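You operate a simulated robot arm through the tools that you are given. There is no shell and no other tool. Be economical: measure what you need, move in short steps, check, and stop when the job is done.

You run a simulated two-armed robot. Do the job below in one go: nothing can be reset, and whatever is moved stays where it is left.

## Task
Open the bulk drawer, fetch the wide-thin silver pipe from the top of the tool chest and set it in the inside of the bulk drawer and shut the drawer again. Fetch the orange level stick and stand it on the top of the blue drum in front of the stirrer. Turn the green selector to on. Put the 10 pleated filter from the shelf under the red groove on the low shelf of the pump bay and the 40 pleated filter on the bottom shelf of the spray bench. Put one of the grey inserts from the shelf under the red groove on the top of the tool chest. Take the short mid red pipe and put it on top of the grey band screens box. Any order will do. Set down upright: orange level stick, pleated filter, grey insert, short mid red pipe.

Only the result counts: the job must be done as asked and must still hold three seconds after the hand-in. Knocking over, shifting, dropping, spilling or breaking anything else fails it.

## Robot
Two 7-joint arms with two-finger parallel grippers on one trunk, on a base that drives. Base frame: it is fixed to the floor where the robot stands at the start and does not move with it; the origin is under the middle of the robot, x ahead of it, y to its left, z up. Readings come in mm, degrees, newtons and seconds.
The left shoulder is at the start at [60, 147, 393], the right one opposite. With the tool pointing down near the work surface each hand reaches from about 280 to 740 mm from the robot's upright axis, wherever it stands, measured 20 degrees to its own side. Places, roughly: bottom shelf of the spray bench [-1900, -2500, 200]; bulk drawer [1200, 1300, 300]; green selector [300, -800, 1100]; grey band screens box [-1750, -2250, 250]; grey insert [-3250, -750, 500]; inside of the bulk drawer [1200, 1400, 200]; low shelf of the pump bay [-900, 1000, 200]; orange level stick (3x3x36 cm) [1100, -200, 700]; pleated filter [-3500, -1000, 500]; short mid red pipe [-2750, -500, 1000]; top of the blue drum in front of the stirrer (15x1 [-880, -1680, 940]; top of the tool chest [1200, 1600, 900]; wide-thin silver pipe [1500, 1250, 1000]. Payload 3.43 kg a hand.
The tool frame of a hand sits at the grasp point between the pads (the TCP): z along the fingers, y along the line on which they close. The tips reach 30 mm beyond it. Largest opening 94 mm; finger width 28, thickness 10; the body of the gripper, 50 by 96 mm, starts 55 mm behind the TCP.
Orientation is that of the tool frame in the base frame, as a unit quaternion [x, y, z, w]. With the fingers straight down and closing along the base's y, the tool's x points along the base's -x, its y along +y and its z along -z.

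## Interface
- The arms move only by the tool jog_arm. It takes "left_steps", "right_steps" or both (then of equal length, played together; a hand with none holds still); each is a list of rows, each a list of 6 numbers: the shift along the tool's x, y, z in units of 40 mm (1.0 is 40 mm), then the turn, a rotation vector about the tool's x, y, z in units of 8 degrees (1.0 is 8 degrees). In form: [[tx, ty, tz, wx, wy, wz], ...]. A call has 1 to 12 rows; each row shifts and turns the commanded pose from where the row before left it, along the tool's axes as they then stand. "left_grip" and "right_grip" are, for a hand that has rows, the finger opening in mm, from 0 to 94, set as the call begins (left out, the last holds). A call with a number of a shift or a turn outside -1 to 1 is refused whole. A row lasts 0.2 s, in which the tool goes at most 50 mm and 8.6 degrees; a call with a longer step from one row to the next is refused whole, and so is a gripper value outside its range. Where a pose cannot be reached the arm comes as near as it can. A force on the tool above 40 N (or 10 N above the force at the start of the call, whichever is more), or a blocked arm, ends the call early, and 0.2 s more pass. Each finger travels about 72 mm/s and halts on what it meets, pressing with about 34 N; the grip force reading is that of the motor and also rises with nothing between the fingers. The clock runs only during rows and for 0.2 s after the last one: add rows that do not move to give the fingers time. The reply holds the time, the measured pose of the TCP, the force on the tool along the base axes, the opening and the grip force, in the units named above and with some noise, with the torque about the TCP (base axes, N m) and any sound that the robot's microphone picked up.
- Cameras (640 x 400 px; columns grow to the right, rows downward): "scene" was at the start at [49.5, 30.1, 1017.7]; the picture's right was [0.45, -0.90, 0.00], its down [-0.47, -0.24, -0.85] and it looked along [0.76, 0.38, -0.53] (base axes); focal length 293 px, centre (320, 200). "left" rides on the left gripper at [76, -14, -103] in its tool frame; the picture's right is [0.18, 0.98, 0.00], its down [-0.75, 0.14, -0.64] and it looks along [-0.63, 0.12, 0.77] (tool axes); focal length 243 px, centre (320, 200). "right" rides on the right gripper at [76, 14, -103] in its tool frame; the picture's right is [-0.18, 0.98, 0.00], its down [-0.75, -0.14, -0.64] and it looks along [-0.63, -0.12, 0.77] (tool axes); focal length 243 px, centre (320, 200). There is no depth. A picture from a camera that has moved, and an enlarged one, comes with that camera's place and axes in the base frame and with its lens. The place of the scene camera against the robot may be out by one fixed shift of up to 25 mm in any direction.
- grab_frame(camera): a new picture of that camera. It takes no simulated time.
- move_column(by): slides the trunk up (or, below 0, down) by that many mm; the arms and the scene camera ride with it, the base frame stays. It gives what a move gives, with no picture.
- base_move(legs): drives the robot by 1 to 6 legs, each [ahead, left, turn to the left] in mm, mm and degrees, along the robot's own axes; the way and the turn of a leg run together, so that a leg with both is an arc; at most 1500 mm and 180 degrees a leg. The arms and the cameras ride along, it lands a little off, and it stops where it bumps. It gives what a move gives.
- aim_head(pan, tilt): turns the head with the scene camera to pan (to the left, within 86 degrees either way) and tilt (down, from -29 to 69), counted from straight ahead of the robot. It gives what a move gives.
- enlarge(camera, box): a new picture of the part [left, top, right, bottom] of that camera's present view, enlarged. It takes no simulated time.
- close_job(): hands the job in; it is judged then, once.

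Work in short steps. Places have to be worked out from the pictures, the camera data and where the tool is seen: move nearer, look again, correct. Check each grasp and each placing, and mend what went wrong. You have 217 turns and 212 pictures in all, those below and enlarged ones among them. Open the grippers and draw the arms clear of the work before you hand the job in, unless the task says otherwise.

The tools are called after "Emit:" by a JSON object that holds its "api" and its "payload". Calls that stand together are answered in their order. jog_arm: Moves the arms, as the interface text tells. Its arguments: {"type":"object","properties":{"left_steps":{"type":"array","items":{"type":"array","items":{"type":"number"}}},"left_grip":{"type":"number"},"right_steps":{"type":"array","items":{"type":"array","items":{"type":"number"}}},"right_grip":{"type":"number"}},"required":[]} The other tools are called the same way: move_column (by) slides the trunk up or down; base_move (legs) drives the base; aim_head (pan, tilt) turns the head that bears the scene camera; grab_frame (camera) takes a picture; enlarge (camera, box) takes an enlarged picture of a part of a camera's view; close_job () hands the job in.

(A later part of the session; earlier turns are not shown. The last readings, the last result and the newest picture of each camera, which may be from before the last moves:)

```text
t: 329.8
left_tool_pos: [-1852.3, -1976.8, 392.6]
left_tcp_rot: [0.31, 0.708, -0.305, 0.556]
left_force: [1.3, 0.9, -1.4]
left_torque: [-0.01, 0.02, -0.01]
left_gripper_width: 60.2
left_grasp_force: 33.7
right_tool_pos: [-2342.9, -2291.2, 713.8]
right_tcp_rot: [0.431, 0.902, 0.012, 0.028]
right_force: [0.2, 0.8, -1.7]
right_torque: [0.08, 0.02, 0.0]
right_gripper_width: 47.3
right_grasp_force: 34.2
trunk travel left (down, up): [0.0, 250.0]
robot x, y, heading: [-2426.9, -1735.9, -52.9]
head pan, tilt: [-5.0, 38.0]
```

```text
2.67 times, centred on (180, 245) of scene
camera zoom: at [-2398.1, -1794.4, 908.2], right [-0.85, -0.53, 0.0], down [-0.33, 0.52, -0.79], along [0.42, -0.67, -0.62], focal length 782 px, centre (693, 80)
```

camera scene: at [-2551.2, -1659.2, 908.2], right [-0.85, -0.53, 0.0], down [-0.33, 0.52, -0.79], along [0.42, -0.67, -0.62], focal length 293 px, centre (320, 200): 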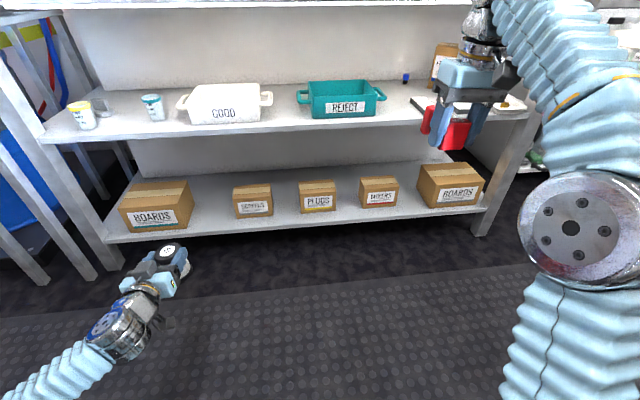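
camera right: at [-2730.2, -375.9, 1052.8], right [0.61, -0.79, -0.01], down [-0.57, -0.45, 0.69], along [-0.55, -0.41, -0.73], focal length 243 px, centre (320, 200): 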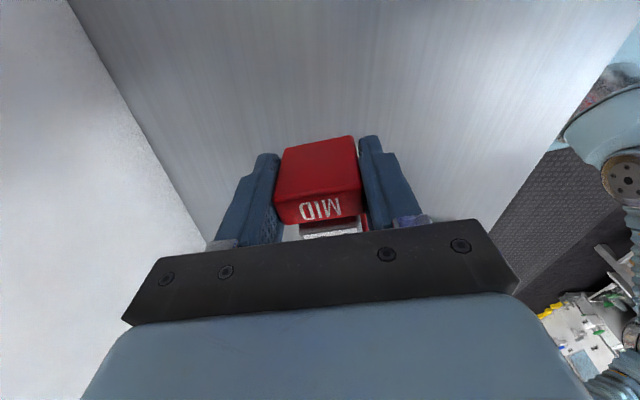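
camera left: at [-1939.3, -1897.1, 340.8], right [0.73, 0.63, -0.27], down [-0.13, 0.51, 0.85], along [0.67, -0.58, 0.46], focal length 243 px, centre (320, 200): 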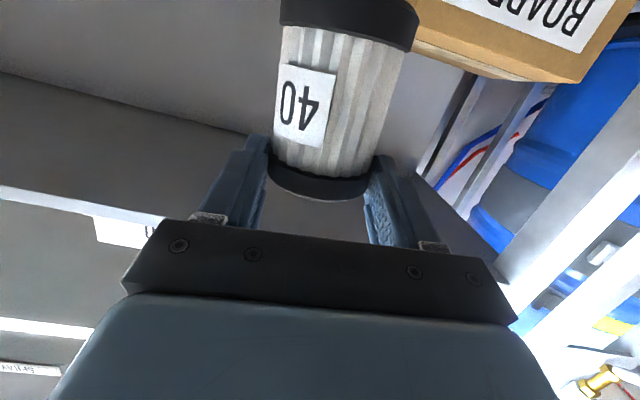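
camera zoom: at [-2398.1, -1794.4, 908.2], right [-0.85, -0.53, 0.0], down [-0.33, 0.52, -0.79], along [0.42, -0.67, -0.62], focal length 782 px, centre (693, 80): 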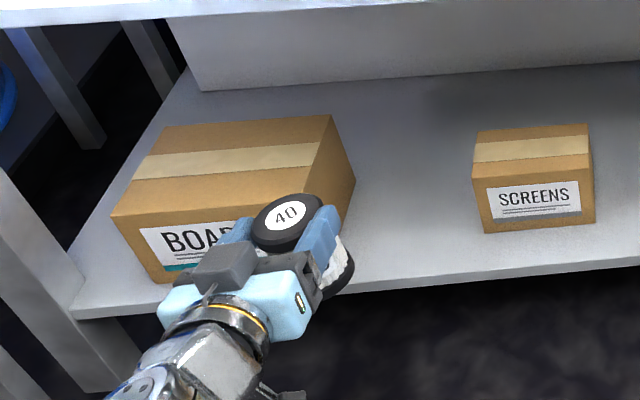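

Move right 30 mm, lower, and advance part way.

Emit:
{"api": "jog_arm", "payload": {"left_steps": [[0, -0.75, 0, 0, 0, 0], [0.9, 0, 0, 0, 0, 0], [0.9, 0, 0, 0, 0, 0], [0.5, 0, 0, 0, 0, 0], [0, 0, 0.9, 0, 0, 0], [0, 0, 0.9, 0, 0, 0]]}}

Emit:
{"api": "grab_frame", "payload": {"camera": "left"}}

Emit:
{"api": "enlarge", "payload": {"camera": "scene", "box": [60, 170, 300, 320]}}

```text
t: 331.2
left_tool_pos: [-1818.3, -2025.2, 390.4]
left_tcp_rot: [0.311, 0.71, -0.304, 0.554]
left_force: [0.4, 0.5, -0.4]
left_torque: [-0.01, -0.02, 0.0]
left_gripper_width: 60.1
left_grasp_force: 33.8
left hand out of reach, approached as far as the arm can: row 1, 2, 3, 4, 5, 6
right_tool_pos: [-2343.8, -2290.8, 715.1]
right_tcp_rot: [0.431, 0.902, 0.011, 0.028]
right_force: [-0.3, 0.2, -1.2]
right_torque: [0.03, 0.04, 0.0]
right_gripper_width: 47.0
right_grasp_force: 34.2
trunk travel left (down, up): [0.0, 250.0]
robot x, y, heading: [-2423.8, -1735.6, -53.1]
head pan, tilt: [-5.0, 38.0]
```

```text
50 pictures are left
camera left: at [-1905.1, -1945.6, 338.6], right [0.73, 0.63, -0.27], down [-0.13, 0.51, 0.85], along [0.67, -0.59, 0.45], focal length 243 px, centre (320, 200)
```

left: 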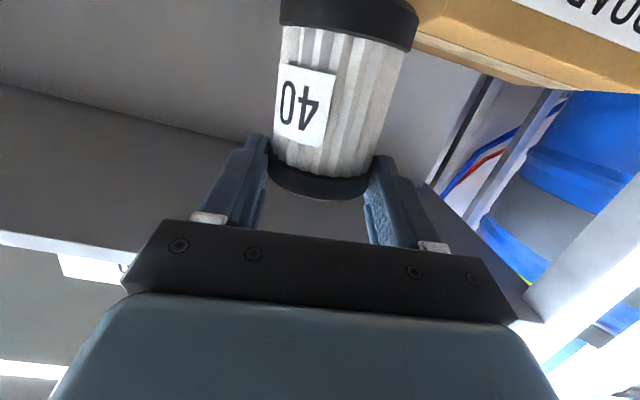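

```text
2.67 times, centred on (180, 245) of scene
camera zoom: at [-2398.1, -1794.3, 908.2], right [-0.85, -0.53, 0.0], down [-0.33, 0.52, -0.79], along [0.42, -0.67, -0.62], focal length 782 px, centre (693, 80)
```

zoom: 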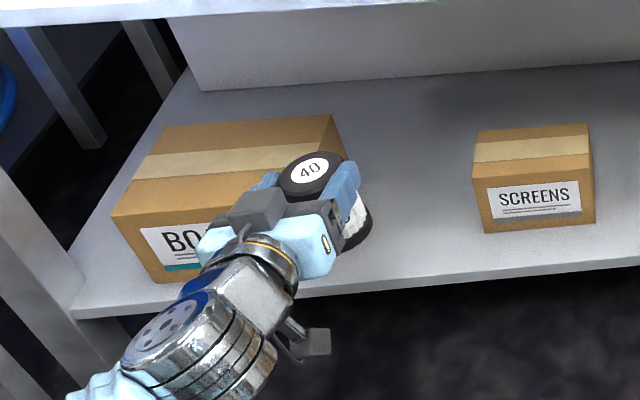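

Horizontal posture can't go lower than z≈390, so I'll regrip at a steeper pitch on the bench top first. Back off, raise trunk and left arm.

Emit:
{"api": "base_move", "payload": {"legs": [[-160, 0, 0]]}}

Emit:
{"api": "move_column", "payload": {"by": 250}}

Emit:
{"api": "jog_arm", "payload": {"left_steps": [[-1, 0, 0, 0, 0, 0], [-1, 0, 0, 0, 0, 0], [-1, 0, 0, 0, 0, 0], [-1, 0, 0, 0, 0, 0], [-1, 0, 0, 0, 0, 0], [-1, 0, 0, 0, 0, 0], [-1, 0, 0, 0, 0, 0], [-1, 0, 0, 0, 0, 0], [-1, 0, 0, 0, 0, 0], [-0.5, 0, 0, 0, 0, 0]]}}

Emit:
{"api": "aim_head", "payload": {"pan": 15, "tilt": 30}}

Emit:
{"api": "grab_frame", "payload": {"camera": "scene"}}

```text
t: 332.6
left_tool_pos: [-1917.0, -1899.9, 389.4]
left_tcp_rot: [0.313, 0.709, -0.306, 0.553]
left_force: [0.0, -0.3, -1.2]
left_torque: [0.02, 0.01, -0.03]
left_gripper_width: 60.1
left_grasp_force: 34.1
right_tool_pos: [-2442.1, -2164.5, 711.5]
right_tcp_rot: [0.433, 0.901, 0.012, 0.028]
right_force: [-0.4, -0.1, -2.5]
right_torque: [0.03, 0.01, -0.01]
right_gripper_width: 47.1
right_grasp_force: 34.3
trunk travel left (down, up): [0.0, 250.0]
robot x, y, heading: [-2522.7, -1604.7, -53.0]
head pan, tilt: [-5.0, 38.0]
```

```text
t: 335.2
left_tool_pos: [-1915.8, -1898.6, 640.4]
left_tcp_rot: [0.313, 0.709, -0.306, 0.553]
left_force: [-0.1, 1.4, -0.4]
left_torque: [0.02, 0.03, 0.0]
left_gripper_width: 59.9
left_grasp_force: 33.7
right_tool_pos: [-2442.8, -2165.2, 962.6]
right_tcp_rot: [0.433, 0.901, 0.012, 0.026]
right_force: [1.0, 0.0, -2.4]
right_torque: [0.06, 0.06, 0.02]
right_gripper_width: 47.6
right_grasp_force: 34.2
trunk travel left (down, up): [-250.0, 0.0]
robot x, y, heading: [-2523.8, -1609.0, -53.0]
head pan, tilt: [-5.0, 38.0]
```

```text
t: 337.4
left_tool_pos: [-1842.7, -1942.5, 1012.0]
left_tcp_rot: [0.313, 0.708, -0.307, 0.554]
left_force: [-0.4, -0.6, -0.3]
left_torque: [0.03, -0.02, 0.03]
left_gripper_width: 59.8
left_grasp_force: 33.8
right_tool_pos: [-2442.1, -2164.0, 963.7]
right_tcp_rot: [0.433, 0.901, 0.012, 0.027]
right_force: [-0.1, 0.3, -1.9]
right_torque: [0.04, 0.01, -0.02]
right_gripper_width: 47.3
right_grasp_force: 33.9
trunk travel left (down, up): [-250.0, 0.0]
robot x, y, heading: [-2522.9, -1604.2, -53.2]
head pan, tilt: [-5.0, 38.0]
```

```text
t: 338.2
left_tool_pos: [-1842.3, -1941.3, 1010.8]
left_tcp_rot: [0.313, 0.709, -0.306, 0.554]
left_force: [-0.5, 0.3, -1.7]
left_torque: [0.01, 0.0, 0.02]
left_gripper_width: 60.3
left_grasp_force: 34.1
right_tool_pos: [-2442.5, -2164.1, 963.0]
right_tcp_rot: [0.433, 0.901, 0.012, 0.027]
right_force: [0.2, -0.5, -2.0]
right_torque: [0.03, 0.01, 0.01]
right_gripper_width: 47.6
right_grasp_force: 34.2
trunk travel left (down, up): [-250.0, 0.0]
robot x, y, heading: [-2525.6, -1608.3, -52.9]
head pan, tilt: [15.0, 30.0]
```

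```text
48 pictures are left
camera scene: at [-2469.2, -1649.1, 1170.5], right [-0.62, -0.79, 0.0], down [-0.39, 0.31, -0.87], along [0.68, -0.54, -0.5], focal length 293 px, centre (320, 200)
```

scene: 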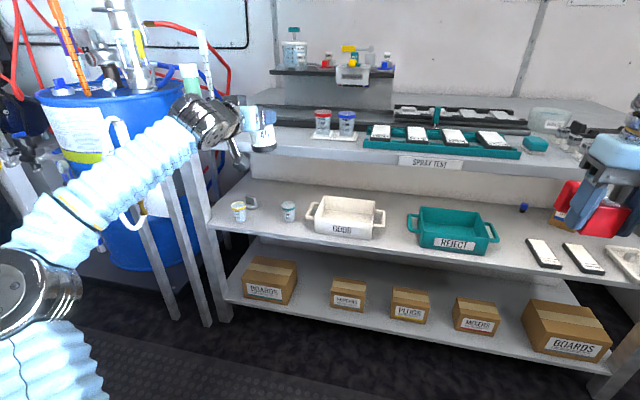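

Advance 180 and 35 right to bring the jar over the free front-left strip of the bench top.

Emit:
{"api": "base_move", "payload": {"legs": [[180, -35, 0]]}}

Emit:
{"api": "enlarge", "payload": {"camera": "scene", "box": [180, 60, 400, 200]}}

Emit:
{"api": "grab_frame", "payload": {"camera": "left"}}

```text
t: 339.8
left_tool_pos: [-1764.0, -2103.7, 1012.7]
left_tcp_rot: [0.312, 0.71, -0.306, 0.553]
left_force: [-0.3, 0.2, -1.0]
left_torque: [0.03, 0.02, 0.02]
left_gripper_width: 59.9
left_grasp_force: 34.0
right_tool_pos: [-2362.7, -2326.6, 963.4]
right_tcp_rot: [0.433, 0.901, 0.012, 0.028]
right_force: [0.1, -0.2, -1.0]
right_torque: [0.01, 0.07, -0.01]
right_gripper_width: 47.3
right_grasp_force: 33.9
trunk travel left (down, up): [-250.0, 0.0]
robot x, y, heading: [-2442.3, -1768.5, -52.9]
head pan, tilt: [15.0, 30.0]
```

```text
2.86 times, centred on (290, 130) of scene
camera zoom: at [-2390.4, -1811.8, 1170.5], right [-0.62, -0.79, 0.0], down [-0.39, 0.31, -0.87], along [0.68, -0.53, -0.5], focal length 838 px, centre (406, 400)
```

zoom: 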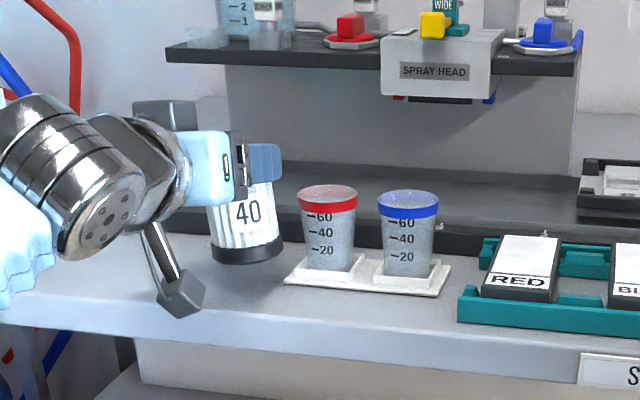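

```text
46 pictures are left
camera left: at [-1850.0, -2023.7, 960.2], right [0.73, 0.63, -0.27], down [-0.13, 0.51, 0.85], along [0.67, -0.59, 0.45], focal length 243 px, centre (320, 200)
```

left: 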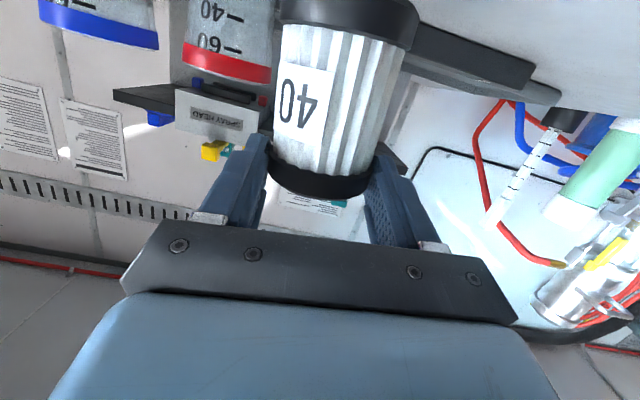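

The jar is vertical and over the bench. Shift 30 mm left away from the cups and lower to contact.

Emit:
{"api": "jog_arm", "payload": {"left_steps": [[0, 0.75, 0, 0, 0, 0], [0.5, 0.045, 0.1, 0, 0, 0], [0.3, 0.027, 0.06, 0, 0, 0], [0.2, 0.018, 0.04, 0, 0, 0], [0.2, 0.018, 0.04, 0, 0, 0], [0.2, 0.018, 0.04, 0, 0, 0], [0.2, 0.018, 0.04, 0, 0, 0]]}}

Emit:
{"api": "enlarge", "payload": {"camera": "scene", "box": [180, 60, 400, 200]}}

```text
t: 341.4
left_tool_pos: [-1742.5, -2084.3, 942.5]
left_tcp_rot: [0.313, 0.71, -0.306, 0.552]
left_force: [0.8, 0.0, 16.8]
left_torque: [-0.01, -0.67, 0.0]
left_gripper_width: 61.4
left_grasp_force: 31.3
right_tool_pos: [-2362.8, -2326.9, 964.0]
right_tcp_rot: [0.433, 0.901, 0.011, 0.028]
right_force: [0.2, 0.2, -1.8]
right_torque: [0.03, 0.05, 0.01]
right_gripper_width: 47.4
right_grasp_force: 34.0
trunk travel left (down, up): [-250.0, 0.0]
robot x, y, heading: [-2443.2, -1768.4, -53.2]
head pan, tilt: [15.0, 30.0]
```

```text
2.86 times, centred on (290, 130) of scene
camera zoom: at [-2391.7, -1811.1, 1170.3], right [-0.62, -0.79, 0.0], down [-0.39, 0.31, -0.87], along [0.68, -0.53, -0.5], focal length 838 px, centre (406, 400)
```

zoom: 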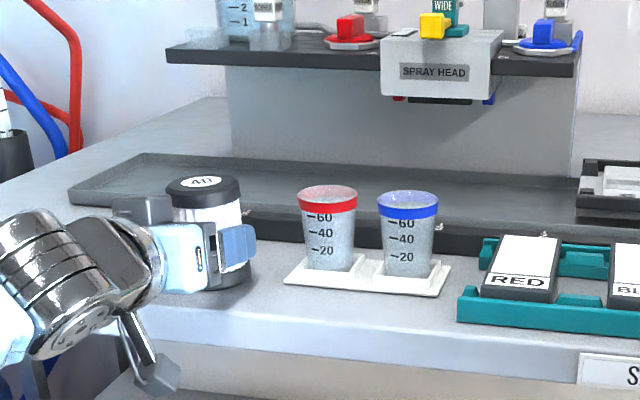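

On the bench. Open, pitch the hand down 43° about the jar, and close again.

Emit:
{"api": "jog_arm", "payload": {"left_grip": 92, "left_steps": [[0, 0, 0, 0, 0, 0], [0, 0, 0, 0, 0, 0], [0, 0, 0, 0, 0, 0], [0, 0, 0.3, 0, 0.9, 0], [0, 0, 0, 0, 0.9, 0], [0, 0, 0, 0, 0.9, 0], [0, 0, 0, 0, 0.9, 0], [0, 0, 0, 0, 0.9, 0], [0, 0, 0, 0, 0.9, 0]]}}

Emit:
{"api": "grab_frame", "payload": {"camera": "left"}}

Emit:
{"api": "enlarge", "payload": {"camera": "scene", "box": [180, 60, 400, 200]}}

```text
t: 343.0
left_tool_pos: [-1723.3, -2067.8, 931.6]
left_tcp_rot: [0.373, 0.799, -0.238, 0.408]
left_force: [-0.6, -0.2, 5.9]
left_torque: [0.13, -0.24, 0.07]
left_gripper_width: 91.5
left_grasp_force: 0.0
left hand out of reach, approached as far as the arm can: row 6, 7, 8
right_tool_pos: [-2364.0, -2326.7, 963.1]
right_tcp_rot: [0.433, 0.901, 0.012, 0.027]
right_force: [0.7, 0.0, -2.1]
right_torque: [0.06, 0.04, 0.02]
right_gripper_width: 47.5
right_grasp_force: 34.2
trunk travel left (down, up): [-250.0, 0.0]
robot x, y, heading: [-2442.8, -1770.1, -53.0]
head pan, tilt: [15.0, 30.0]
stopped in row 8 (left hand): the force on the tool passed its limit at 84 N (the readings are from after the stop); the commanded pose is now the measured one
```

```text
44 pictures are left
camera left: at [-1812.3, -1975.4, 928.0], right [0.7, 0.67, -0.23], down [0.1, 0.22, 0.97], along [0.7, -0.7, 0.09], focal length 243 px, centre (320, 200)
```

left: 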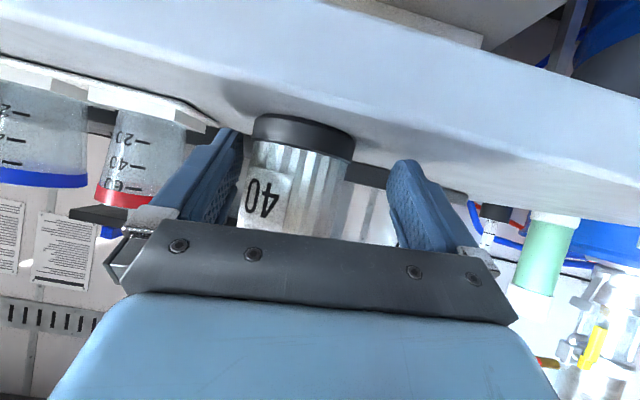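

```text
2.86 times, centred on (290, 130) of scene
camera zoom: at [-2390.8, -1811.7, 1170.6], right [-0.62, -0.79, 0.0], down [-0.39, 0.31, -0.87], along [0.68, -0.53, -0.5], focal length 838 px, centre (406, 400)
```

zoom: 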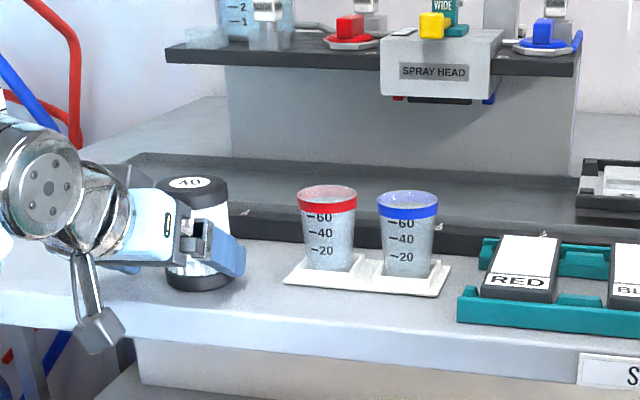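

Fingertips reached the bench; I raise 25 mm, pitch a bit more, move 15 mm ahead and close.

Emit:
{"api": "jog_arm", "payload": {"left_steps": [[-0.52, -0.05, -0.35, 0, 0, 0], [-0.2, 0.0, 0.31, 0, 0, 0], [0, 0, 0, 0, 0.9, 0], [0, 0, 0, 0, 0.9, 0]]}}

Emit:
{"api": "jog_arm", "payload": {"left_grip": 40, "left_steps": [[0, 0, 0, 0, 0, 0], [0, 0, 0, 0, 0, 0], [0, 0, 0, 0, 0, 0], [0, 0, 0, 0, 0, 0]]}}

Emit:
{"api": "enlarge", "payload": {"camera": "scene", "box": [180, 60, 400, 200]}}

```text
t: 344.0
left_tool_pos: [-1714.5, -2053.5, 932.4]
left_tcp_rot: [0.379, 0.81, -0.227, 0.385]
left_force: [8.7, -13.3, 19.0]
left_torque: [-0.15, -1.12, -0.9]
left_gripper_width: 90.2
left_grasp_force: 0.1
left hand out of reach, approached as far as the arm can: row 1, 2, 3, 4
right_tool_pos: [-2364.1, -2328.2, 962.9]
right_tcp_rot: [0.432, 0.901, 0.012, 0.027]
right_force: [0.0, 0.8, -2.5]
right_torque: [0.06, 0.02, 0.0]
right_gripper_width: 47.2
right_grasp_force: 34.2
trunk travel left (down, up): [-250.0, 0.0]
robot x, y, heading: [-2443.4, -1769.6, -53.1]
head pan, tilt: [15.0, 30.0]
```

```text
t: 344.5
left_tool_pos: [-1708.2, -2047.1, 931.9]
left_tcp_rot: [0.374, 0.813, -0.221, 0.387]
left_force: [1.1, -0.3, 4.2]
left_torque: [0.0, -0.16, 0.07]
left_gripper_width: 60.9
left_grasp_force: 33.7
right_tool_pos: [-2363.5, -2326.3, 963.3]
right_tcp_rot: [0.431, 0.902, 0.012, 0.027]
right_force: [-0.3, -0.9, -2.1]
right_torque: [0.03, 0.06, 0.02]
right_gripper_width: 47.4
right_grasp_force: 34.3
trunk travel left (down, up): [-250.0, 0.0]
robot x, y, heading: [-2441.6, -1771.3, -52.8]
head pan, tilt: [15.0, 30.0]
stopped in row 2 (left hand): the force on the tool passed its limit at 43 N (the readings are from after the stop); the commanded pose is now the measured one
```

```text
2.86 times, centred on (290, 130) of scene
camera zoom: at [-2390.4, -1811.8, 1170.1], right [-0.62, -0.79, 0.0], down [-0.39, 0.31, -0.87], along [0.68, -0.53, -0.5], focal length 838 px, centre (406, 400)
```

zoom: 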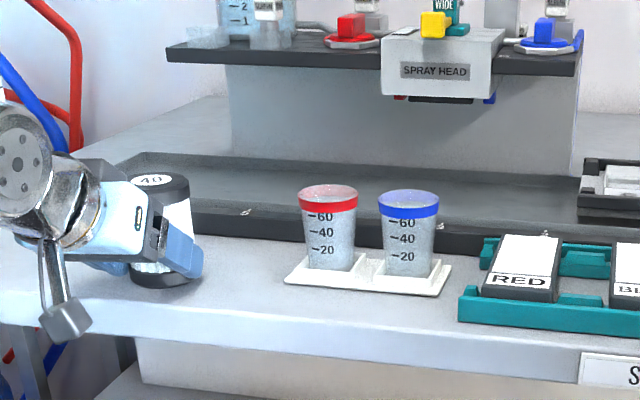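

Jar regripped at ~37° pitch. Lift, back off, lower the trunk and test how low this posture goes.

Emit:
{"api": "jog_arm", "payload": {"left_steps": [[-0.8, -0.08, -0.55, 0, 0, 0], [-0.4, -0.04, -0.3, 0, 0, 0], [0, 0, 0, 0, 0, 0]]}}

Emit:
{"api": "base_move", "payload": {"legs": [[-330, 0, 0]]}}

Emit:
{"api": "move_column", "payload": {"by": -250}}

Emit:
{"api": "jog_arm", "payload": {"left_steps": [[0.8, 0.08, 0.6, 0, 0, 0], [0.8, 0.08, 0.6, 0, 0, 0], [0.8, 0.08, 0.6, 0, 0, 0], [0.8, 0.08, 0.6, 0, 0, 0], [0.8, 0.08, 0.6, 0, 0, 0], [0.8, 0.08, 0.6, 0, 0, 0], [0.8, 0.08, 0.6, 0, 0, 0], [0.8, 0.08, 0.6, 0, 0, 0], [0.8, 0.08, 0.6, 0, 0, 0], [0.8, 0.08, 0.6, 0, 0, 0]]}}

Emit:
{"api": "grab_frame", "payload": {"camera": "scene"}}

```text
t: 345.3
left_tool_pos: [-1709.3, -2047.5, 931.9]
left_tcp_rot: [0.375, 0.813, -0.222, 0.385]
left_force: [1.8, -0.9, 7.6]
left_torque: [0.07, -0.34, -0.07]
left_gripper_width: 60.9
left_grasp_force: 33.9
left hand out of reach, approached as far as the arm can: row 1, 2
right_tool_pos: [-2362.3, -2325.7, 962.9]
right_tcp_rot: [0.431, 0.902, 0.012, 0.028]
right_force: [0.7, -0.4, -2.0]
right_torque: [0.07, 0.06, 0.02]
right_gripper_width: 47.4
right_grasp_force: 34.7
trunk travel left (down, up): [-250.0, 0.0]
robot x, y, heading: [-2446.7, -1768.3, -52.8]
head pan, tilt: [15.0, 30.0]
```

```text
t: 347.5
left_tool_pos: [-1902.8, -1785.6, 931.4]
left_tcp_rot: [0.372, 0.815, -0.22, 0.386]
left_force: [0.1, 0.0, -0.7]
left_torque: [0.03, 0.02, -0.01]
left_gripper_width: 60.9
left_grasp_force: 34.1
right_tool_pos: [-2555.7, -2067.4, 964.1]
right_tcp_rot: [0.429, 0.903, 0.012, 0.027]
right_force: [0.3, 0.7, -2.0]
right_torque: [0.02, 0.01, -0.01]
right_gripper_width: 47.3
right_grasp_force: 33.6
trunk travel left (down, up): [-250.0, 0.0]
robot x, y, heading: [-2636.0, -1508.4, -52.6]
head pan, tilt: [15.0, 30.0]
```

```text
t: 350.0
left_tool_pos: [-1902.8, -1785.0, 680.6]
left_tcp_rot: [0.373, 0.814, -0.221, 0.386]
left_force: [-0.6, -0.4, -0.9]
left_torque: [0.05, 0.02, -0.04]
left_gripper_width: 60.3
left_grasp_force: 33.6
right_tool_pos: [-2554.2, -2068.1, 713.8]
right_tcp_rot: [0.429, 0.903, 0.012, 0.027]
right_force: [0.6, -0.2, -1.6]
right_torque: [0.07, 0.03, -0.02]
right_gripper_width: 47.4
right_grasp_force: 34.2
trunk travel left (down, up): [0.0, 250.0]
robot x, y, heading: [-2641.7, -1513.6, -52.7]
head pan, tilt: [15.0, 30.0]
```

```text
t: 352.2
left_tool_pos: [-1903.5, -1779.5, 281.1]
left_tcp_rot: [0.373, 0.814, -0.22, 0.386]
left_force: [-0.7, 0.7, -0.5]
left_torque: [0.03, 0.05, 0.02]
left_gripper_width: 60.6
left_grasp_force: 33.7
right_tool_pos: [-2555.9, -2066.2, 714.1]
right_tcp_rot: [0.429, 0.903, 0.012, 0.028]
right_force: [-0.7, 0.9, -1.6]
right_torque: [0.03, -0.03, -0.01]
right_gripper_width: 47.2
right_grasp_force: 33.7
trunk travel left (down, up): [0.0, 250.0]
robot x, y, heading: [-2645.3, -1508.2, -52.8]
head pan, tilt: [15.0, 30.0]
```

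```text
41 pictures are left
camera scene: at [-2586.4, -1552.2, 920.6], right [-0.61, -0.79, 0.0], down [-0.4, 0.31, -0.87], along [0.69, -0.53, -0.5], focal length 293 px, centre (320, 200)
```

scene: 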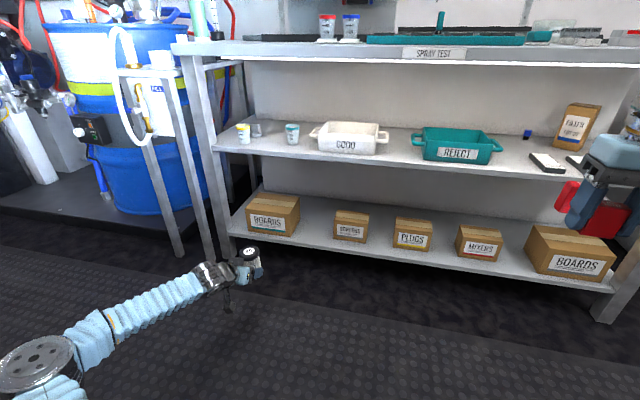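

This posture goes low easily. Base right 120 and ahead 220, then check alignment.

Emit:
{"api": "base_move", "payload": {"legs": [[0, -120, 0], [220, 0, 0]]}}

Emit:
{"api": "enlarge", "payload": {"camera": "scene", "box": [180, 160, 420, 310]}}

Emit:
{"api": "grab_frame", "payload": {"camera": "left"}}

```text
t: 354.8
left_tool_pos: [-1860.1, -2031.9, 280.4]
left_tcp_rot: [0.372, 0.814, -0.222, 0.387]
left_force: [0.2, 0.1, 0.4]
left_torque: [0.05, 0.04, -0.02]
left_gripper_width: 60.4
left_grasp_force: 34.1
right_tool_pos: [-2513.9, -2316.9, 712.5]
right_tcp_rot: [0.429, 0.903, 0.012, 0.028]
right_force: [0.0, 0.0, -1.5]
right_torque: [0.03, 0.03, 0.0]
right_gripper_width: 47.1
right_grasp_force: 34.2
trunk travel left (down, up): [0.0, 250.0]
robot x, y, heading: [-2599.1, -1761.0, -52.7]
head pan, tilt: [15.0, 30.0]
```

```text
2.67 times, centred on (300, 235) of scene
camera zoom: at [-2544.8, -1803.6, 920.5], right [-0.61, -0.79, 0.0], down [-0.4, 0.31, -0.87], along [0.69, -0.53, -0.5], focal length 782 px, centre (373, 107)
```

zoom: 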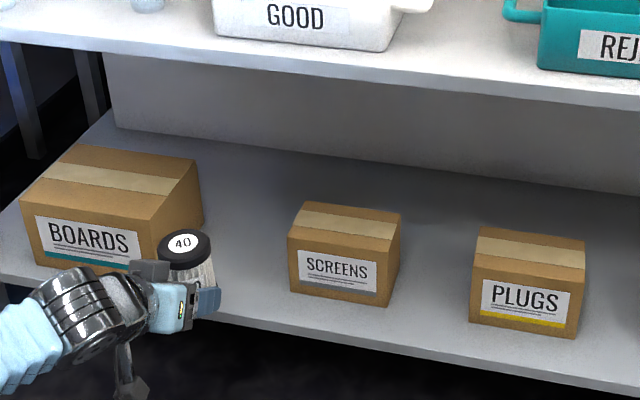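

```text
39 pictures are left
camera left: at [-1952.6, -1939.9, 284.0], right [0.69, 0.69, -0.22], down [0.13, 0.17, 0.98], along [0.72, -0.7, 0.03], focal length 243 px, centre (320, 200)
```

left: 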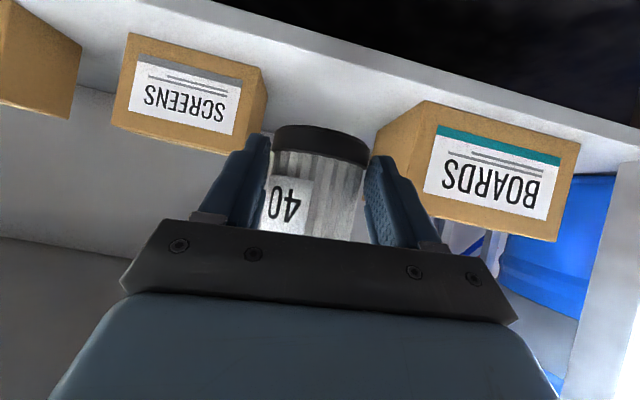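

The jar is lined up with the gap. Ahead 110 mm, then lower to contact.

Emit:
{"api": "base_move", "payload": {"legs": [[110, 6, 0]]}}

Emit:
{"api": "jog_arm", "payload": {"left_steps": [[0.4, 0.04, 0.3, 0, 0, 0], [0.3, 0.03, 0.22, 0, 0, 0], [0.2, 0.02, 0.15, 0, 0, 0], [0.2, 0.02, 0.15, 0, 0, 0], [0.2, 0.02, 0.15, 0, 0, 0], [0.2, 0.02, 0.15, 0, 0, 0]]}}

Emit:
{"api": "enlarge", "payload": {"camera": "scene", "box": [180, 160, 420, 310]}}

Emit:
{"api": "grab_frame", "payload": {"camera": "left"}}

```text
t: 356.0
left_tool_pos: [-1789.3, -2116.2, 279.9]
left_tcp_rot: [0.373, 0.815, -0.221, 0.385]
left_force: [0.0, -0.3, -0.2]
left_torque: [0.03, 0.04, 0.01]
left_gripper_width: 60.3
left_grasp_force: 34.0
right_tool_pos: [-2442.4, -2402.0, 712.8]
right_tcp_rot: [0.429, 0.903, 0.013, 0.027]
right_force: [-0.7, 0.1, -2.0]
right_torque: [0.05, 0.02, 0.0]
right_gripper_width: 47.0
right_grasp_force: 34.3
trunk travel left (down, up): [0.0, 250.0]
robot x, y, heading: [-2526.8, -1847.1, -52.6]
head pan, tilt: [15.0, 30.0]
```

```text
t: 357.4
left_tool_pos: [-1789.6, -2114.9, 205.5]
left_tcp_rot: [0.372, 0.814, -0.221, 0.387]
left_force: [-0.6, -0.1, -1.0]
left_torque: [0.05, 0.01, 0.03]
left_gripper_width: 60.2
left_grasp_force: 34.0
right_tool_pos: [-2440.9, -2402.5, 712.6]
right_tcp_rot: [0.429, 0.903, 0.012, 0.026]
right_force: [0.0, -0.2, -2.0]
right_torque: [0.04, 0.03, -0.04]
right_gripper_width: 47.4
right_grasp_force: 34.5
trunk travel left (down, up): [0.0, 250.0]
robot x, y, heading: [-2527.9, -1846.1, -52.6]
head pan, tilt: [15.0, 30.0]
```

```text
2.67 times, centred on (300, 235) of scene
camera zoom: at [-2473.1, -1887.8, 920.6], right [-0.61, -0.79, 0.0], down [-0.4, 0.31, -0.87], along [0.69, -0.53, -0.5], focal length 782 px, centre (373, 107)
```

zoom: 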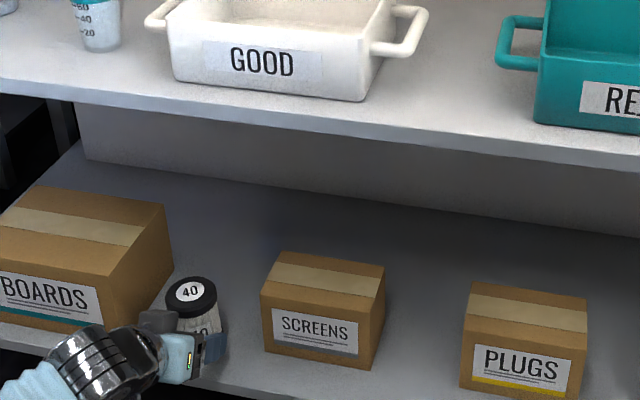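

```text
37 pictures are left
camera left: at [-1881.1, -2023.8, 208.7], right [0.69, 0.7, -0.22], down [0.13, 0.17, 0.98], along [0.72, -0.7, 0.03], focal length 243 px, centre (320, 200)
```

left: 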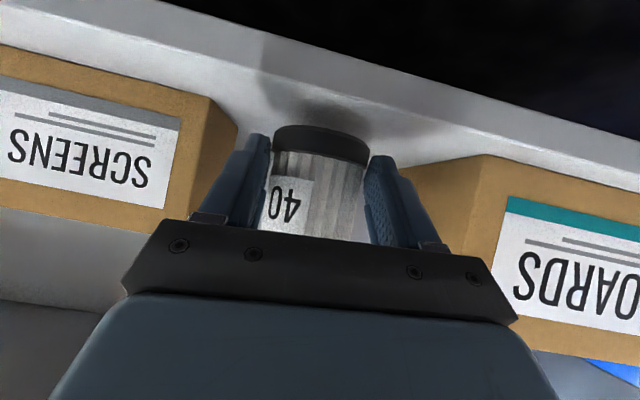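

Jar is still ~30 mm above and slightly short of the edge; move ahead 68 mm, then lower to contact.

Emit:
{"api": "base_move", "payload": {"legs": [[68, 3, 0]]}}

Emit:
{"api": "jog_arm", "payload": {"left_steps": [[0.25, 0.02, 0.18, 0, 0, 0], [0.15, 0.015, 0.11, 0, 0, 0], [0.15, 0.015, 0.11, 0, 0, 0], [0.15, 0.015, 0.11, 0, 0, 0], [0.15, 0.015, 0.11, 0, 0, 0], [0.15, 0.015, 0.11, 0, 0, 0]]}}

Emit:
{"api": "enlarge", "payload": {"camera": "scene", "box": [180, 200, 400, 340]}}

Emit:
{"api": "grab_frame", "payload": {"camera": "left"}}

```text
t: 358.4
left_tool_pos: [-1747.9, -2167.8, 205.1]
left_tcp_rot: [0.373, 0.814, -0.221, 0.386]
left_force: [0.1, 0.2, -0.2]
left_torque: [0.04, 0.03, 0.03]
left_gripper_width: 60.0
left_grasp_force: 34.3
right_tool_pos: [-2400.7, -2453.1, 712.3]
right_tcp_rot: [0.43, 0.903, 0.013, 0.027]
right_force: [-0.1, -0.1, -1.4]
right_torque: [0.09, 0.01, -0.01]
right_gripper_width: 47.5
right_grasp_force: 33.7
trunk travel left (down, up): [0.0, 250.0]
robot x, y, heading: [-2483.4, -1898.5, -52.5]
head pan, tilt: [15.0, 30.0]
```

```text
t: 359.1
left_tool_pos: [-1747.7, -2171.2, 192.4]
left_tcp_rot: [0.375, 0.808, -0.225, 0.395]
left_force: [0.2, 0.6, 17.5]
left_torque: [0.17, -0.38, 0.0]
left_gripper_width: 60.0
left_grasp_force: 33.6
right_tool_pos: [-2401.1, -2453.6, 713.7]
right_tcp_rot: [0.429, 0.903, 0.012, 0.028]
right_force: [-0.1, -0.3, -1.0]
right_torque: [0.04, 0.02, -0.03]
right_gripper_width: 47.6
right_grasp_force: 33.9
trunk travel left (down, up): [0.0, 250.0]
robot x, y, heading: [-2486.6, -1897.0, -52.8]
head pan, tilt: [15.0, 30.0]
stopped in row 3 (left hand): the force on the tool passed its limit at 47 N (the readings are from after the stop); the commanded pose is now the measured one
```

```text
2.86 times, centred on (290, 270) of scene
camera zoom: at [-2431.6, -1938.5, 920.6], right [-0.61, -0.79, 0.0], down [-0.39, 0.31, -0.87], along [0.69, -0.53, -0.5], focal length 838 px, centre (406, 0)
```

zoom: 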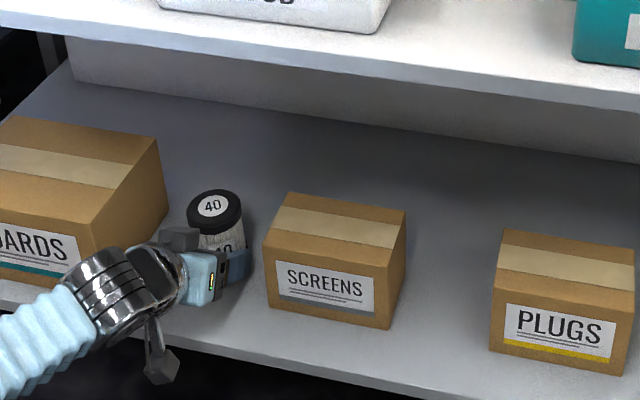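

```text
35 pictures are left
camera left: at [-1836.2, -2078.3, 192.5], right [0.69, 0.69, -0.21], down [0.12, 0.19, 0.98], along [0.71, -0.7, 0.05], focal length 243 px, centre (320, 200)
```

left: 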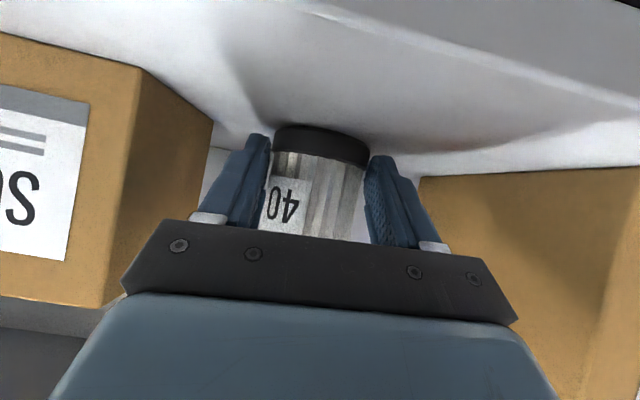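

Contact at shelf z≈157. Open to 78 and back straight out.

Emit:
{"api": "jog_arm", "payload": {"left_grip": 78, "left_steps": [[0, 0, 0, 0, 0, 0], [0, 0, 0, 0, 0, 0], [0, 0, 0, 0, 0, 0], [-0.12, 0, -0.09, 0, 0, 0]]}}

Emit:
{"api": "base_move", "payload": {"legs": [[-260, 0, 0]]}}

Emit:
{"api": "enlarge", "payload": {"camera": "scene", "box": [200, 160, 420, 300]}}

```text
t: 360.1
left_tool_pos: [-1744.8, -2167.5, 191.1]
left_tcp_rot: [0.374, 0.811, -0.222, 0.391]
left_force: [-6.7, -5.6, 10.1]
left_torque: [-0.08, -0.14, -0.11]
left_gripper_width: 71.9
left_grasp_force: 0.1
right_tool_pos: [-2400.7, -2453.9, 712.5]
right_tcp_rot: [0.429, 0.903, 0.012, 0.027]
right_force: [-0.3, 1.2, -1.5]
right_torque: [0.04, 0.06, 0.01]
right_gripper_width: 47.5
right_grasp_force: 34.2
trunk travel left (down, up): [0.0, 250.0]
robot x, y, heading: [-2485.3, -1897.3, -52.8]
head pan, tilt: [15.0, 30.0]
```

```text
t: 362.0
left_tool_pos: [-1905.3, -1959.1, 193.3]
left_tcp_rot: [0.374, 0.811, -0.223, 0.39]
left_force: [0.1, -0.8, -0.5]
left_torque: [0.01, -0.05, 0.01]
left_gripper_width: 78.2
left_grasp_force: 0.1
right_tool_pos: [-2559.6, -2243.9, 712.9]
right_tcp_rot: [0.428, 0.903, 0.013, 0.027]
right_force: [0.1, 0.2, -1.8]
right_torque: [0.06, 0.0, -0.02]
right_gripper_width: 47.7
right_grasp_force: 34.1
trunk travel left (down, up): [0.0, 250.0]
robot x, y, heading: [-2639.1, -1688.1, -52.5]
head pan, tilt: [15.0, 30.0]
```

```text
2.86 times, centred on (310, 230) of scene
camera zoom: at [-2590.0, -1729.2, 920.5], right [-0.61, -0.79, 0.0], down [-0.4, 0.31, -0.87], along [0.69, -0.53, -0.5], focal length 838 px, centre (349, 114)
```

zoom: 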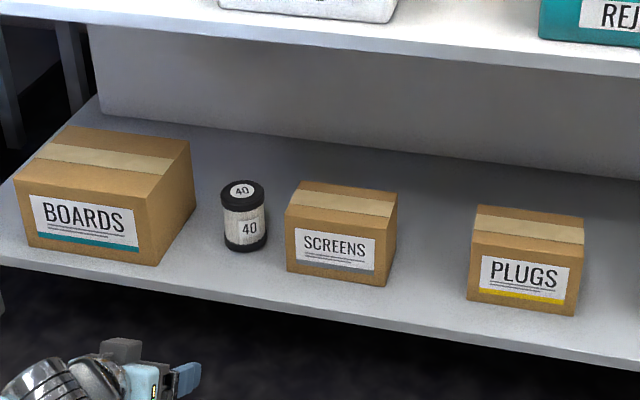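

The 40 filter stands upright on the bottom shelf. For the red pipe I need a ~45° grip; I'll set it on the free aisle floor, re-pitch and regrip. Lower the right hand.

Emit:
{"api": "jog_arm", "payload": {"right_steps": [[0, 0, 1, 0, 0, 0], [0, 0, 1, 0, 0, 0], [0, 0, 1, 0, 0, 0], [0, 0, 1, 0, 0, 0], [0, 0, 1, 0, 0, 0], [0, 0, 1, 0, 0, 0], [0, 0, 1, 0, 0, 0], [0, 0, 1, 0, 0, 0], [0, 0, 1, 0, 0, 0], [0, 0, 1, 0, 0, 0], [0, 0, 1, 0, 0, 0], [0, 0, 1, 0, 0, 0]]}}

Emit:
{"api": "jog_arm", "payload": {"right_steps": [[0, 0, 1, 0, 0, 0], [0, 0, 1, 0, 0, 0], [0, 0, 1, 0, 0, 0], [0, 0, 0.7, 0, 0, 0], [0, 0, 0.3, 0, 0, 0], [0, 0, 0.3, 0, 0, 0], [0, 0, 0.3, 0, 0, 0], [0, 0, 0.3, 0, 0, 0], [0, 0, 0.3, 0, 0, 0]]}}

Emit:
{"api": "grab_frame", "payload": {"camera": "right"}}

```text
t: 364.6
left_tool_pos: [-1904.9, -1960.2, 192.1]
left_tcp_rot: [0.374, 0.811, -0.223, 0.391]
left_force: [-0.1, 0.1, 1.3]
left_torque: [0.03, 0.0, 0.0]
left_gripper_width: 77.7
left_grasp_force: 0.1
right_tool_pos: [-2529.4, -2244.9, 233.4]
right_tcp_rot: [0.43, 0.903, 0.013, 0.028]
right_force: [-0.3, 0.3, -1.4]
right_torque: [0.03, 0.0, 0.01]
right_gripper_width: 47.2
right_grasp_force: 34.0
trunk travel left (down, up): [0.0, 250.0]
robot x, y, heading: [-2640.1, -1686.1, -52.5]
head pan, tilt: [15.0, 30.0]
```

```text
t: 366.7
left_tool_pos: [-1905.5, -1959.6, 194.6]
left_tcp_rot: [0.373, 0.811, -0.224, 0.391]
left_force: [0.8, 0.0, 0.2]
left_torque: [0.01, -0.02, 0.01]
left_gripper_width: 78.1
left_grasp_force: 0.0
right_tool_pos: [-2516.4, -2245.9, 31.3]
right_tcp_rot: [0.43, 0.902, 0.011, 0.028]
right_force: [-6.1, 7.8, 30.2]
right_torque: [-0.29, 0.84, -0.19]
right_gripper_width: 48.1
right_grasp_force: 34.3
trunk travel left (down, up): [0.0, 250.0]
robot x, y, heading: [-2641.4, -1692.3, -52.7]
head pan, tilt: [15.0, 30.0]
stopped in row 9 (right hand): the force on the tool passed its limit at 61 N (the readings are from after the stop); the commanded pose is now the measured one
```

```text
33 pictures are left
camera right: at [-2559.5, -2177.0, 132.9], right [0.88, 0.48, 0.05], down [0.33, -0.67, 0.67], along [0.35, -0.57, -0.74], focal length 243 px, centre (320, 200)
```

right: 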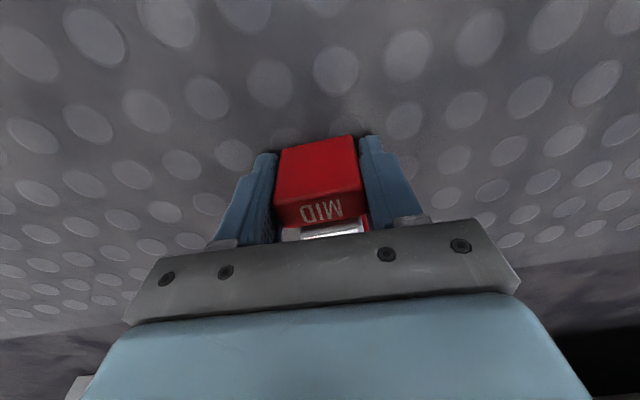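

On the floor. Open, pitch 45° up about the closing axis, and regrip block A.

Emit:
{"api": "jog_arm", "payload": {"right_grip": 80, "right_steps": [[0, 0, 0, 0, 0, 0], [0, 0, 0, 0, 0, 0], [0, 0, -0.2, 0, 0, 0], [0, 0, 0, 0, -0.9, 0], [0, 0, 0, 0, -0.9, 0], [0, 0, 0, 0, -0.9, 0], [0, 0, 0, 0, -0.9, 0], [0, 0, 0, 0, -0.9, 0], [0, 0, 0, 0, -0.9, 0]]}}

Emit:
{"api": "grab_frame", "payload": {"camera": "right"}}

```text
t: 367.0
left_tool_pos: [-1905.2, -1958.6, 194.0]
left_tcp_rot: [0.373, 0.811, -0.224, 0.391]
left_force: [-0.5, 0.8, 0.1]
left_torque: [-0.04, 0.02, 0.0]
left_gripper_width: 77.9
left_grasp_force: 0.1
right_tool_pos: [-2510.9, -2240.5, 32.9]
right_tcp_rot: [0.428, 0.903, 0.016, 0.03]
right_force: [11.0, 24.1, 31.6]
right_torque: [0.29, 0.88, -0.75]
right_gripper_width: 65.2
right_grasp_force: 0.0
trunk travel left (down, up): [0.0, 250.0]
robot x, y, heading: [-2647.3, -1691.8, -52.6]
head pan, tilt: [15.0, 30.0]
stopped in row 1 (right hand): the force on the tool passed its limit at 45 N (the readings are from after the stop); the commanded pose is now the measured one
```

```text
32 pictures are left
camera right: at [-2553.9, -2172.6, 133.8], right [0.88, 0.48, 0.06], down [0.32, -0.68, 0.66], along [0.36, -0.56, -0.75], focal length 243 px, centre (320, 200)
```

right: 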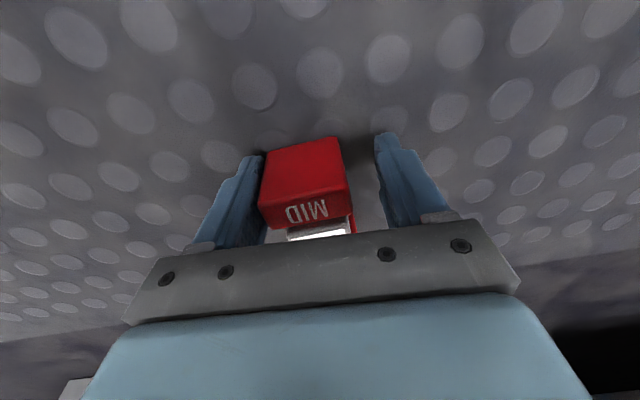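

Fingertips drag on the floor; raise 12 mm first, then pitch.

Emit:
{"api": "jog_arm", "payload": {"right_grip": 80, "right_steps": [[0, 0, -0.3, 0, 0, 0], [0, 0, 0, 0, 0, 0], [0, 0, 0, 0, -0.9, 0], [0, 0, 0, 0, -0.9, 0], [0, 0, 0, 0, -0.9, 0], [0, 0, 0, 0, -0.9, 0], [0, 0, 0, 0, -0.9, 0], [0, 0, 0, 0, -0.9, 0]]}}

Emit:
{"api": "grab_frame", "payload": {"camera": "right"}}

```text
t: 368.8
left_tool_pos: [-1903.7, -1959.7, 192.6]
left_tcp_rot: [0.374, 0.811, -0.223, 0.391]
left_force: [0.0, -0.6, 1.4]
left_torque: [-0.02, -0.04, -0.01]
left_gripper_width: 78.0
left_grasp_force: 0.0
right_tool_pos: [-2514.1, -2243.8, 43.0]
right_tcp_rot: [0.403, 0.829, -0.145, 0.36]
right_force: [0.3, 0.7, 0.2]
right_torque: [0.0, 0.0, 0.01]
right_gripper_width: 80.1
right_grasp_force: 0.1
trunk travel left (down, up): [0.0, 250.0]
robot x, y, heading: [-2641.8, -1688.5, -52.7]
head pan, tilt: [15.0, 30.0]
```

```text
31 pictures are left
camera right: at [-2583.9, -2136.6, 62.0], right [0.84, 0.52, 0.18], down [-0.1, -0.17, 0.98], along [0.54, -0.84, -0.09], focal length 243 px, centre (320, 200)
```

right: 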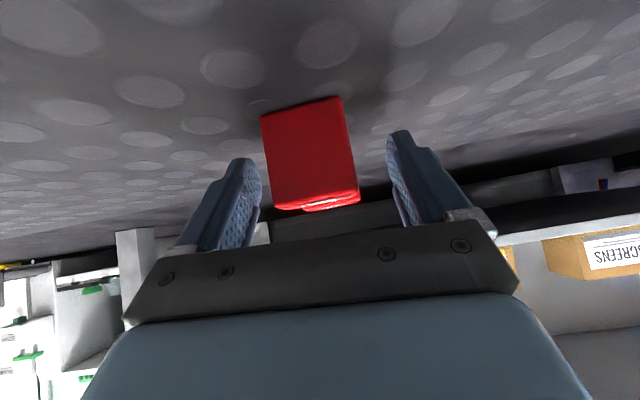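

Good: 44° pitch, block A between the fingers. Lower 8 mm, close, and lift.

Emit:
{"api": "jog_arm", "payload": {"right_grip": 25, "right_steps": [[0.14, -0.01, 0.14, 0, 0, 0], [0, 0, 0, 0, 0, 0], [0, 0, 0, 0, 0, 0], [0, 0, 0, 0, 0, 0], [0, 0, 0, 0, 0, 0]]}}

Emit:
{"api": "jog_arm", "payload": {"right_steps": [[-0.7, 0.05, -0.7, 0, 0, 0], [-0.7, 0.05, -0.7, 0, 0, 0], [-0.7, 0.05, -0.7, 0, 0, 0], [-0.7, 0.05, -0.7, 0, 0, 0], [-0.7, 0.05, -0.7, 0, 0, 0], [-0.7, 0.05, -0.7, 0, 0, 0], [-0.7, 0.05, -0.7, 0, 0, 0], [-0.5, 0.05, -0.5, 0, 0, 0]]}}

Emit:
{"api": "grab_frame", "payload": {"camera": "right"}}

```text
t: 370.0
left_tool_pos: [-1905.4, -1959.4, 193.8]
left_tcp_rot: [0.374, 0.811, -0.224, 0.391]
left_force: [0.1, -0.8, 0.2]
left_torque: [0.01, 0.0, 0.01]
left_gripper_width: 78.2
left_grasp_force: 0.1
right_tool_pos: [-2516.5, -2243.1, 35.0]
right_tcp_rot: [0.404, 0.829, -0.145, 0.359]
right_force: [-5.2, -3.3, 11.4]
right_torque: [-0.41, 0.34, 0.03]
right_gripper_width: 48.9
right_grasp_force: 34.5
trunk travel left (down, up): [0.0, 250.0]
robot x, y, heading: [-2639.1, -1687.5, -52.7]
head pan, tilt: [15.0, 30.0]
```

```text
t: 371.8
left_tool_pos: [-1904.8, -1959.6, 193.7]
left_tcp_rot: [0.374, 0.811, -0.223, 0.391]
left_force: [0.3, 0.4, -0.7]
left_torque: [-0.04, 0.01, -0.03]
left_gripper_width: 77.9
left_grasp_force: 0.0
right_tool_pos: [-2514.6, -2239.7, 339.4]
right_tcp_rot: [0.405, 0.829, -0.145, 0.358]
right_force: [-0.3, 0.4, -1.2]
right_torque: [0.07, 0.03, 0.02]
right_gripper_width: 48.2
right_grasp_force: 34.2
trunk travel left (down, up): [0.0, 250.0]
robot x, y, heading: [-2641.6, -1688.6, -52.6]
head pan, tilt: [15.0, 30.0]
```

```text
30 pictures are left
camera right: at [-2583.7, -2132.6, 359.5], right [0.84, 0.52, 0.18], down [-0.1, -0.18, 0.98], along [0.54, -0.84, -0.09], focal length 243 px, centre (320, 200)
```

right: 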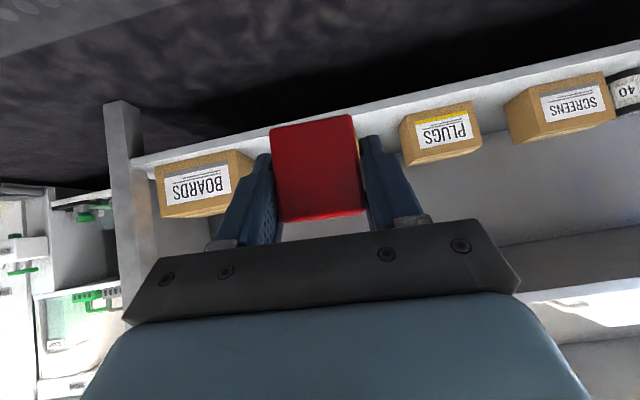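

Pipe regripped at 44°. SCREENS box front centre ≈(-1865,-2228), top ≈250. First fold the left hand up and back.

Emit:
{"api": "jog_arm", "payload": {"left_steps": [[-0.5, 0, -0.8, 0, 0, 0], [-0.5, 0, -0.8, 0, 0, 0], [-0.5, 0, -0.8, 0, 0, 0], [-0.5, 0, -0.8, 0, 0, 0], [0, 0, -1, 0, 0.9, 0], [0, 0, -1, 0, 0.9, 0], [0, 0, 0, 0, 0.9, 0], [0, 0, 0, 0, 0.9, 0], [0, 0, 0, 0, 0.9, 0], [0, 0, 0, 0, 0.9, 0], [0.8, -0.8, 0, 0, 0, 0], [0.8, -0.8, 0, 0, 0, 0]]}}

Emit:
{"api": "base_move", "payload": {"legs": [[0, 523, 0], [180, 0, 0]]}}

Emit:
{"api": "aim_head", "payload": {"pan": -10, "tilt": 38}}

Emit:
{"api": "grab_frame", "payload": {"camera": "scene"}}

Emit:
{"api": "grab_frame", "payload": {"camera": "right"}}

```text
t: 374.4
left_tool_pos: [-2057.6, -1851.5, 376.0]
left_tcp_rot: [0.43, 0.898, -0.07, 0.064]
left_force: [0.5, 0.0, -0.5]
left_torque: [-0.02, -0.02, -0.02]
left_gripper_width: 77.8
left_grasp_force: 0.0
right_tool_pos: [-2514.6, -2238.7, 339.9]
right_tcp_rot: [0.405, 0.829, -0.145, 0.358]
right_force: [-0.4, 0.4, -1.7]
right_torque: [0.03, 0.05, 0.02]
right_gripper_width: 48.2
right_grasp_force: 34.4
trunk travel left (down, up): [0.0, 250.0]
robot x, y, heading: [-2643.4, -1686.4, -52.7]
head pan, tilt: [15.0, 30.0]
```

```text
t: 378.6
left_tool_pos: [-1525.5, -1670.9, 376.2]
left_tcp_rot: [0.429, 0.898, -0.07, 0.065]
left_force: [0.0, -0.2, 0.7]
left_torque: [0.01, 0.03, 0.03]
left_gripper_width: 78.2
left_grasp_force: 0.0
right_tool_pos: [-1981.7, -2061.1, 340.6]
right_tcp_rot: [0.403, 0.829, -0.144, 0.359]
right_force: [-1.1, 0.6, -2.5]
right_torque: [0.05, 0.03, 0.01]
right_gripper_width: 48.0
right_grasp_force: 33.9
trunk travel left (down, up): [0.0, 250.0]
robot x, y, heading: [-2111.8, -1511.7, -52.6]
head pan, tilt: [15.0, 30.0]
```

```text
t: 379.5
left_tool_pos: [-1525.8, -1672.1, 375.7]
left_tcp_rot: [0.429, 0.898, -0.07, 0.065]
left_force: [-0.8, -0.7, -0.4]
left_torque: [0.03, -0.02, 0.01]
left_gripper_width: 77.8
left_grasp_force: 0.0
right_tool_pos: [-1981.4, -2061.4, 340.4]
right_tcp_rot: [0.402, 0.83, -0.144, 0.359]
right_force: [0.5, 0.2, -1.8]
right_torque: [0.03, 0.02, 0.05]
right_gripper_width: 47.8
right_grasp_force: 34.0
trunk travel left (down, up): [0.0, 250.0]
robot x, y, heading: [-2111.9, -1506.7, -52.3]
head pan, tilt: [-10.0, 38.0]
```

```text
29 pictures are left
camera scene: at [-2090.7, -1572.6, 908.2], right [-0.89, -0.46, 0.0], down [-0.28, 0.55, -0.79], along [0.36, -0.7, -0.62], focal length 293 px, centre (320, 200)
```

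scene: 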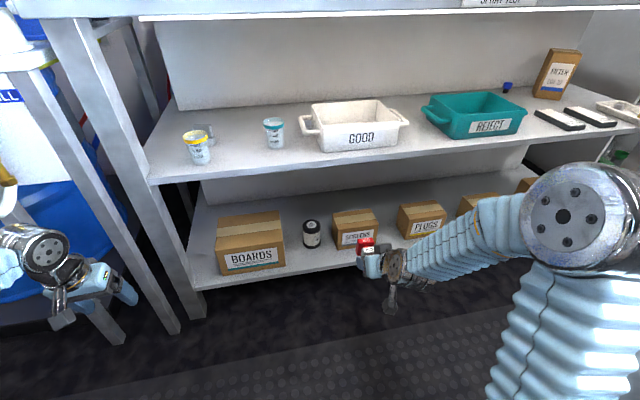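

```text
28 pictures are left
camera right: at [-2051.2, -1954.9, 359.4], right [0.84, 0.52, 0.18], down [-0.1, -0.18, 0.98], along [0.54, -0.84, -0.09], focal length 243 px, centre (320, 200)
```

right: 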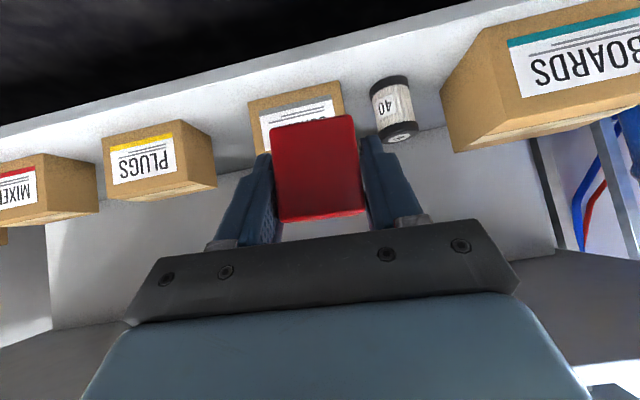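

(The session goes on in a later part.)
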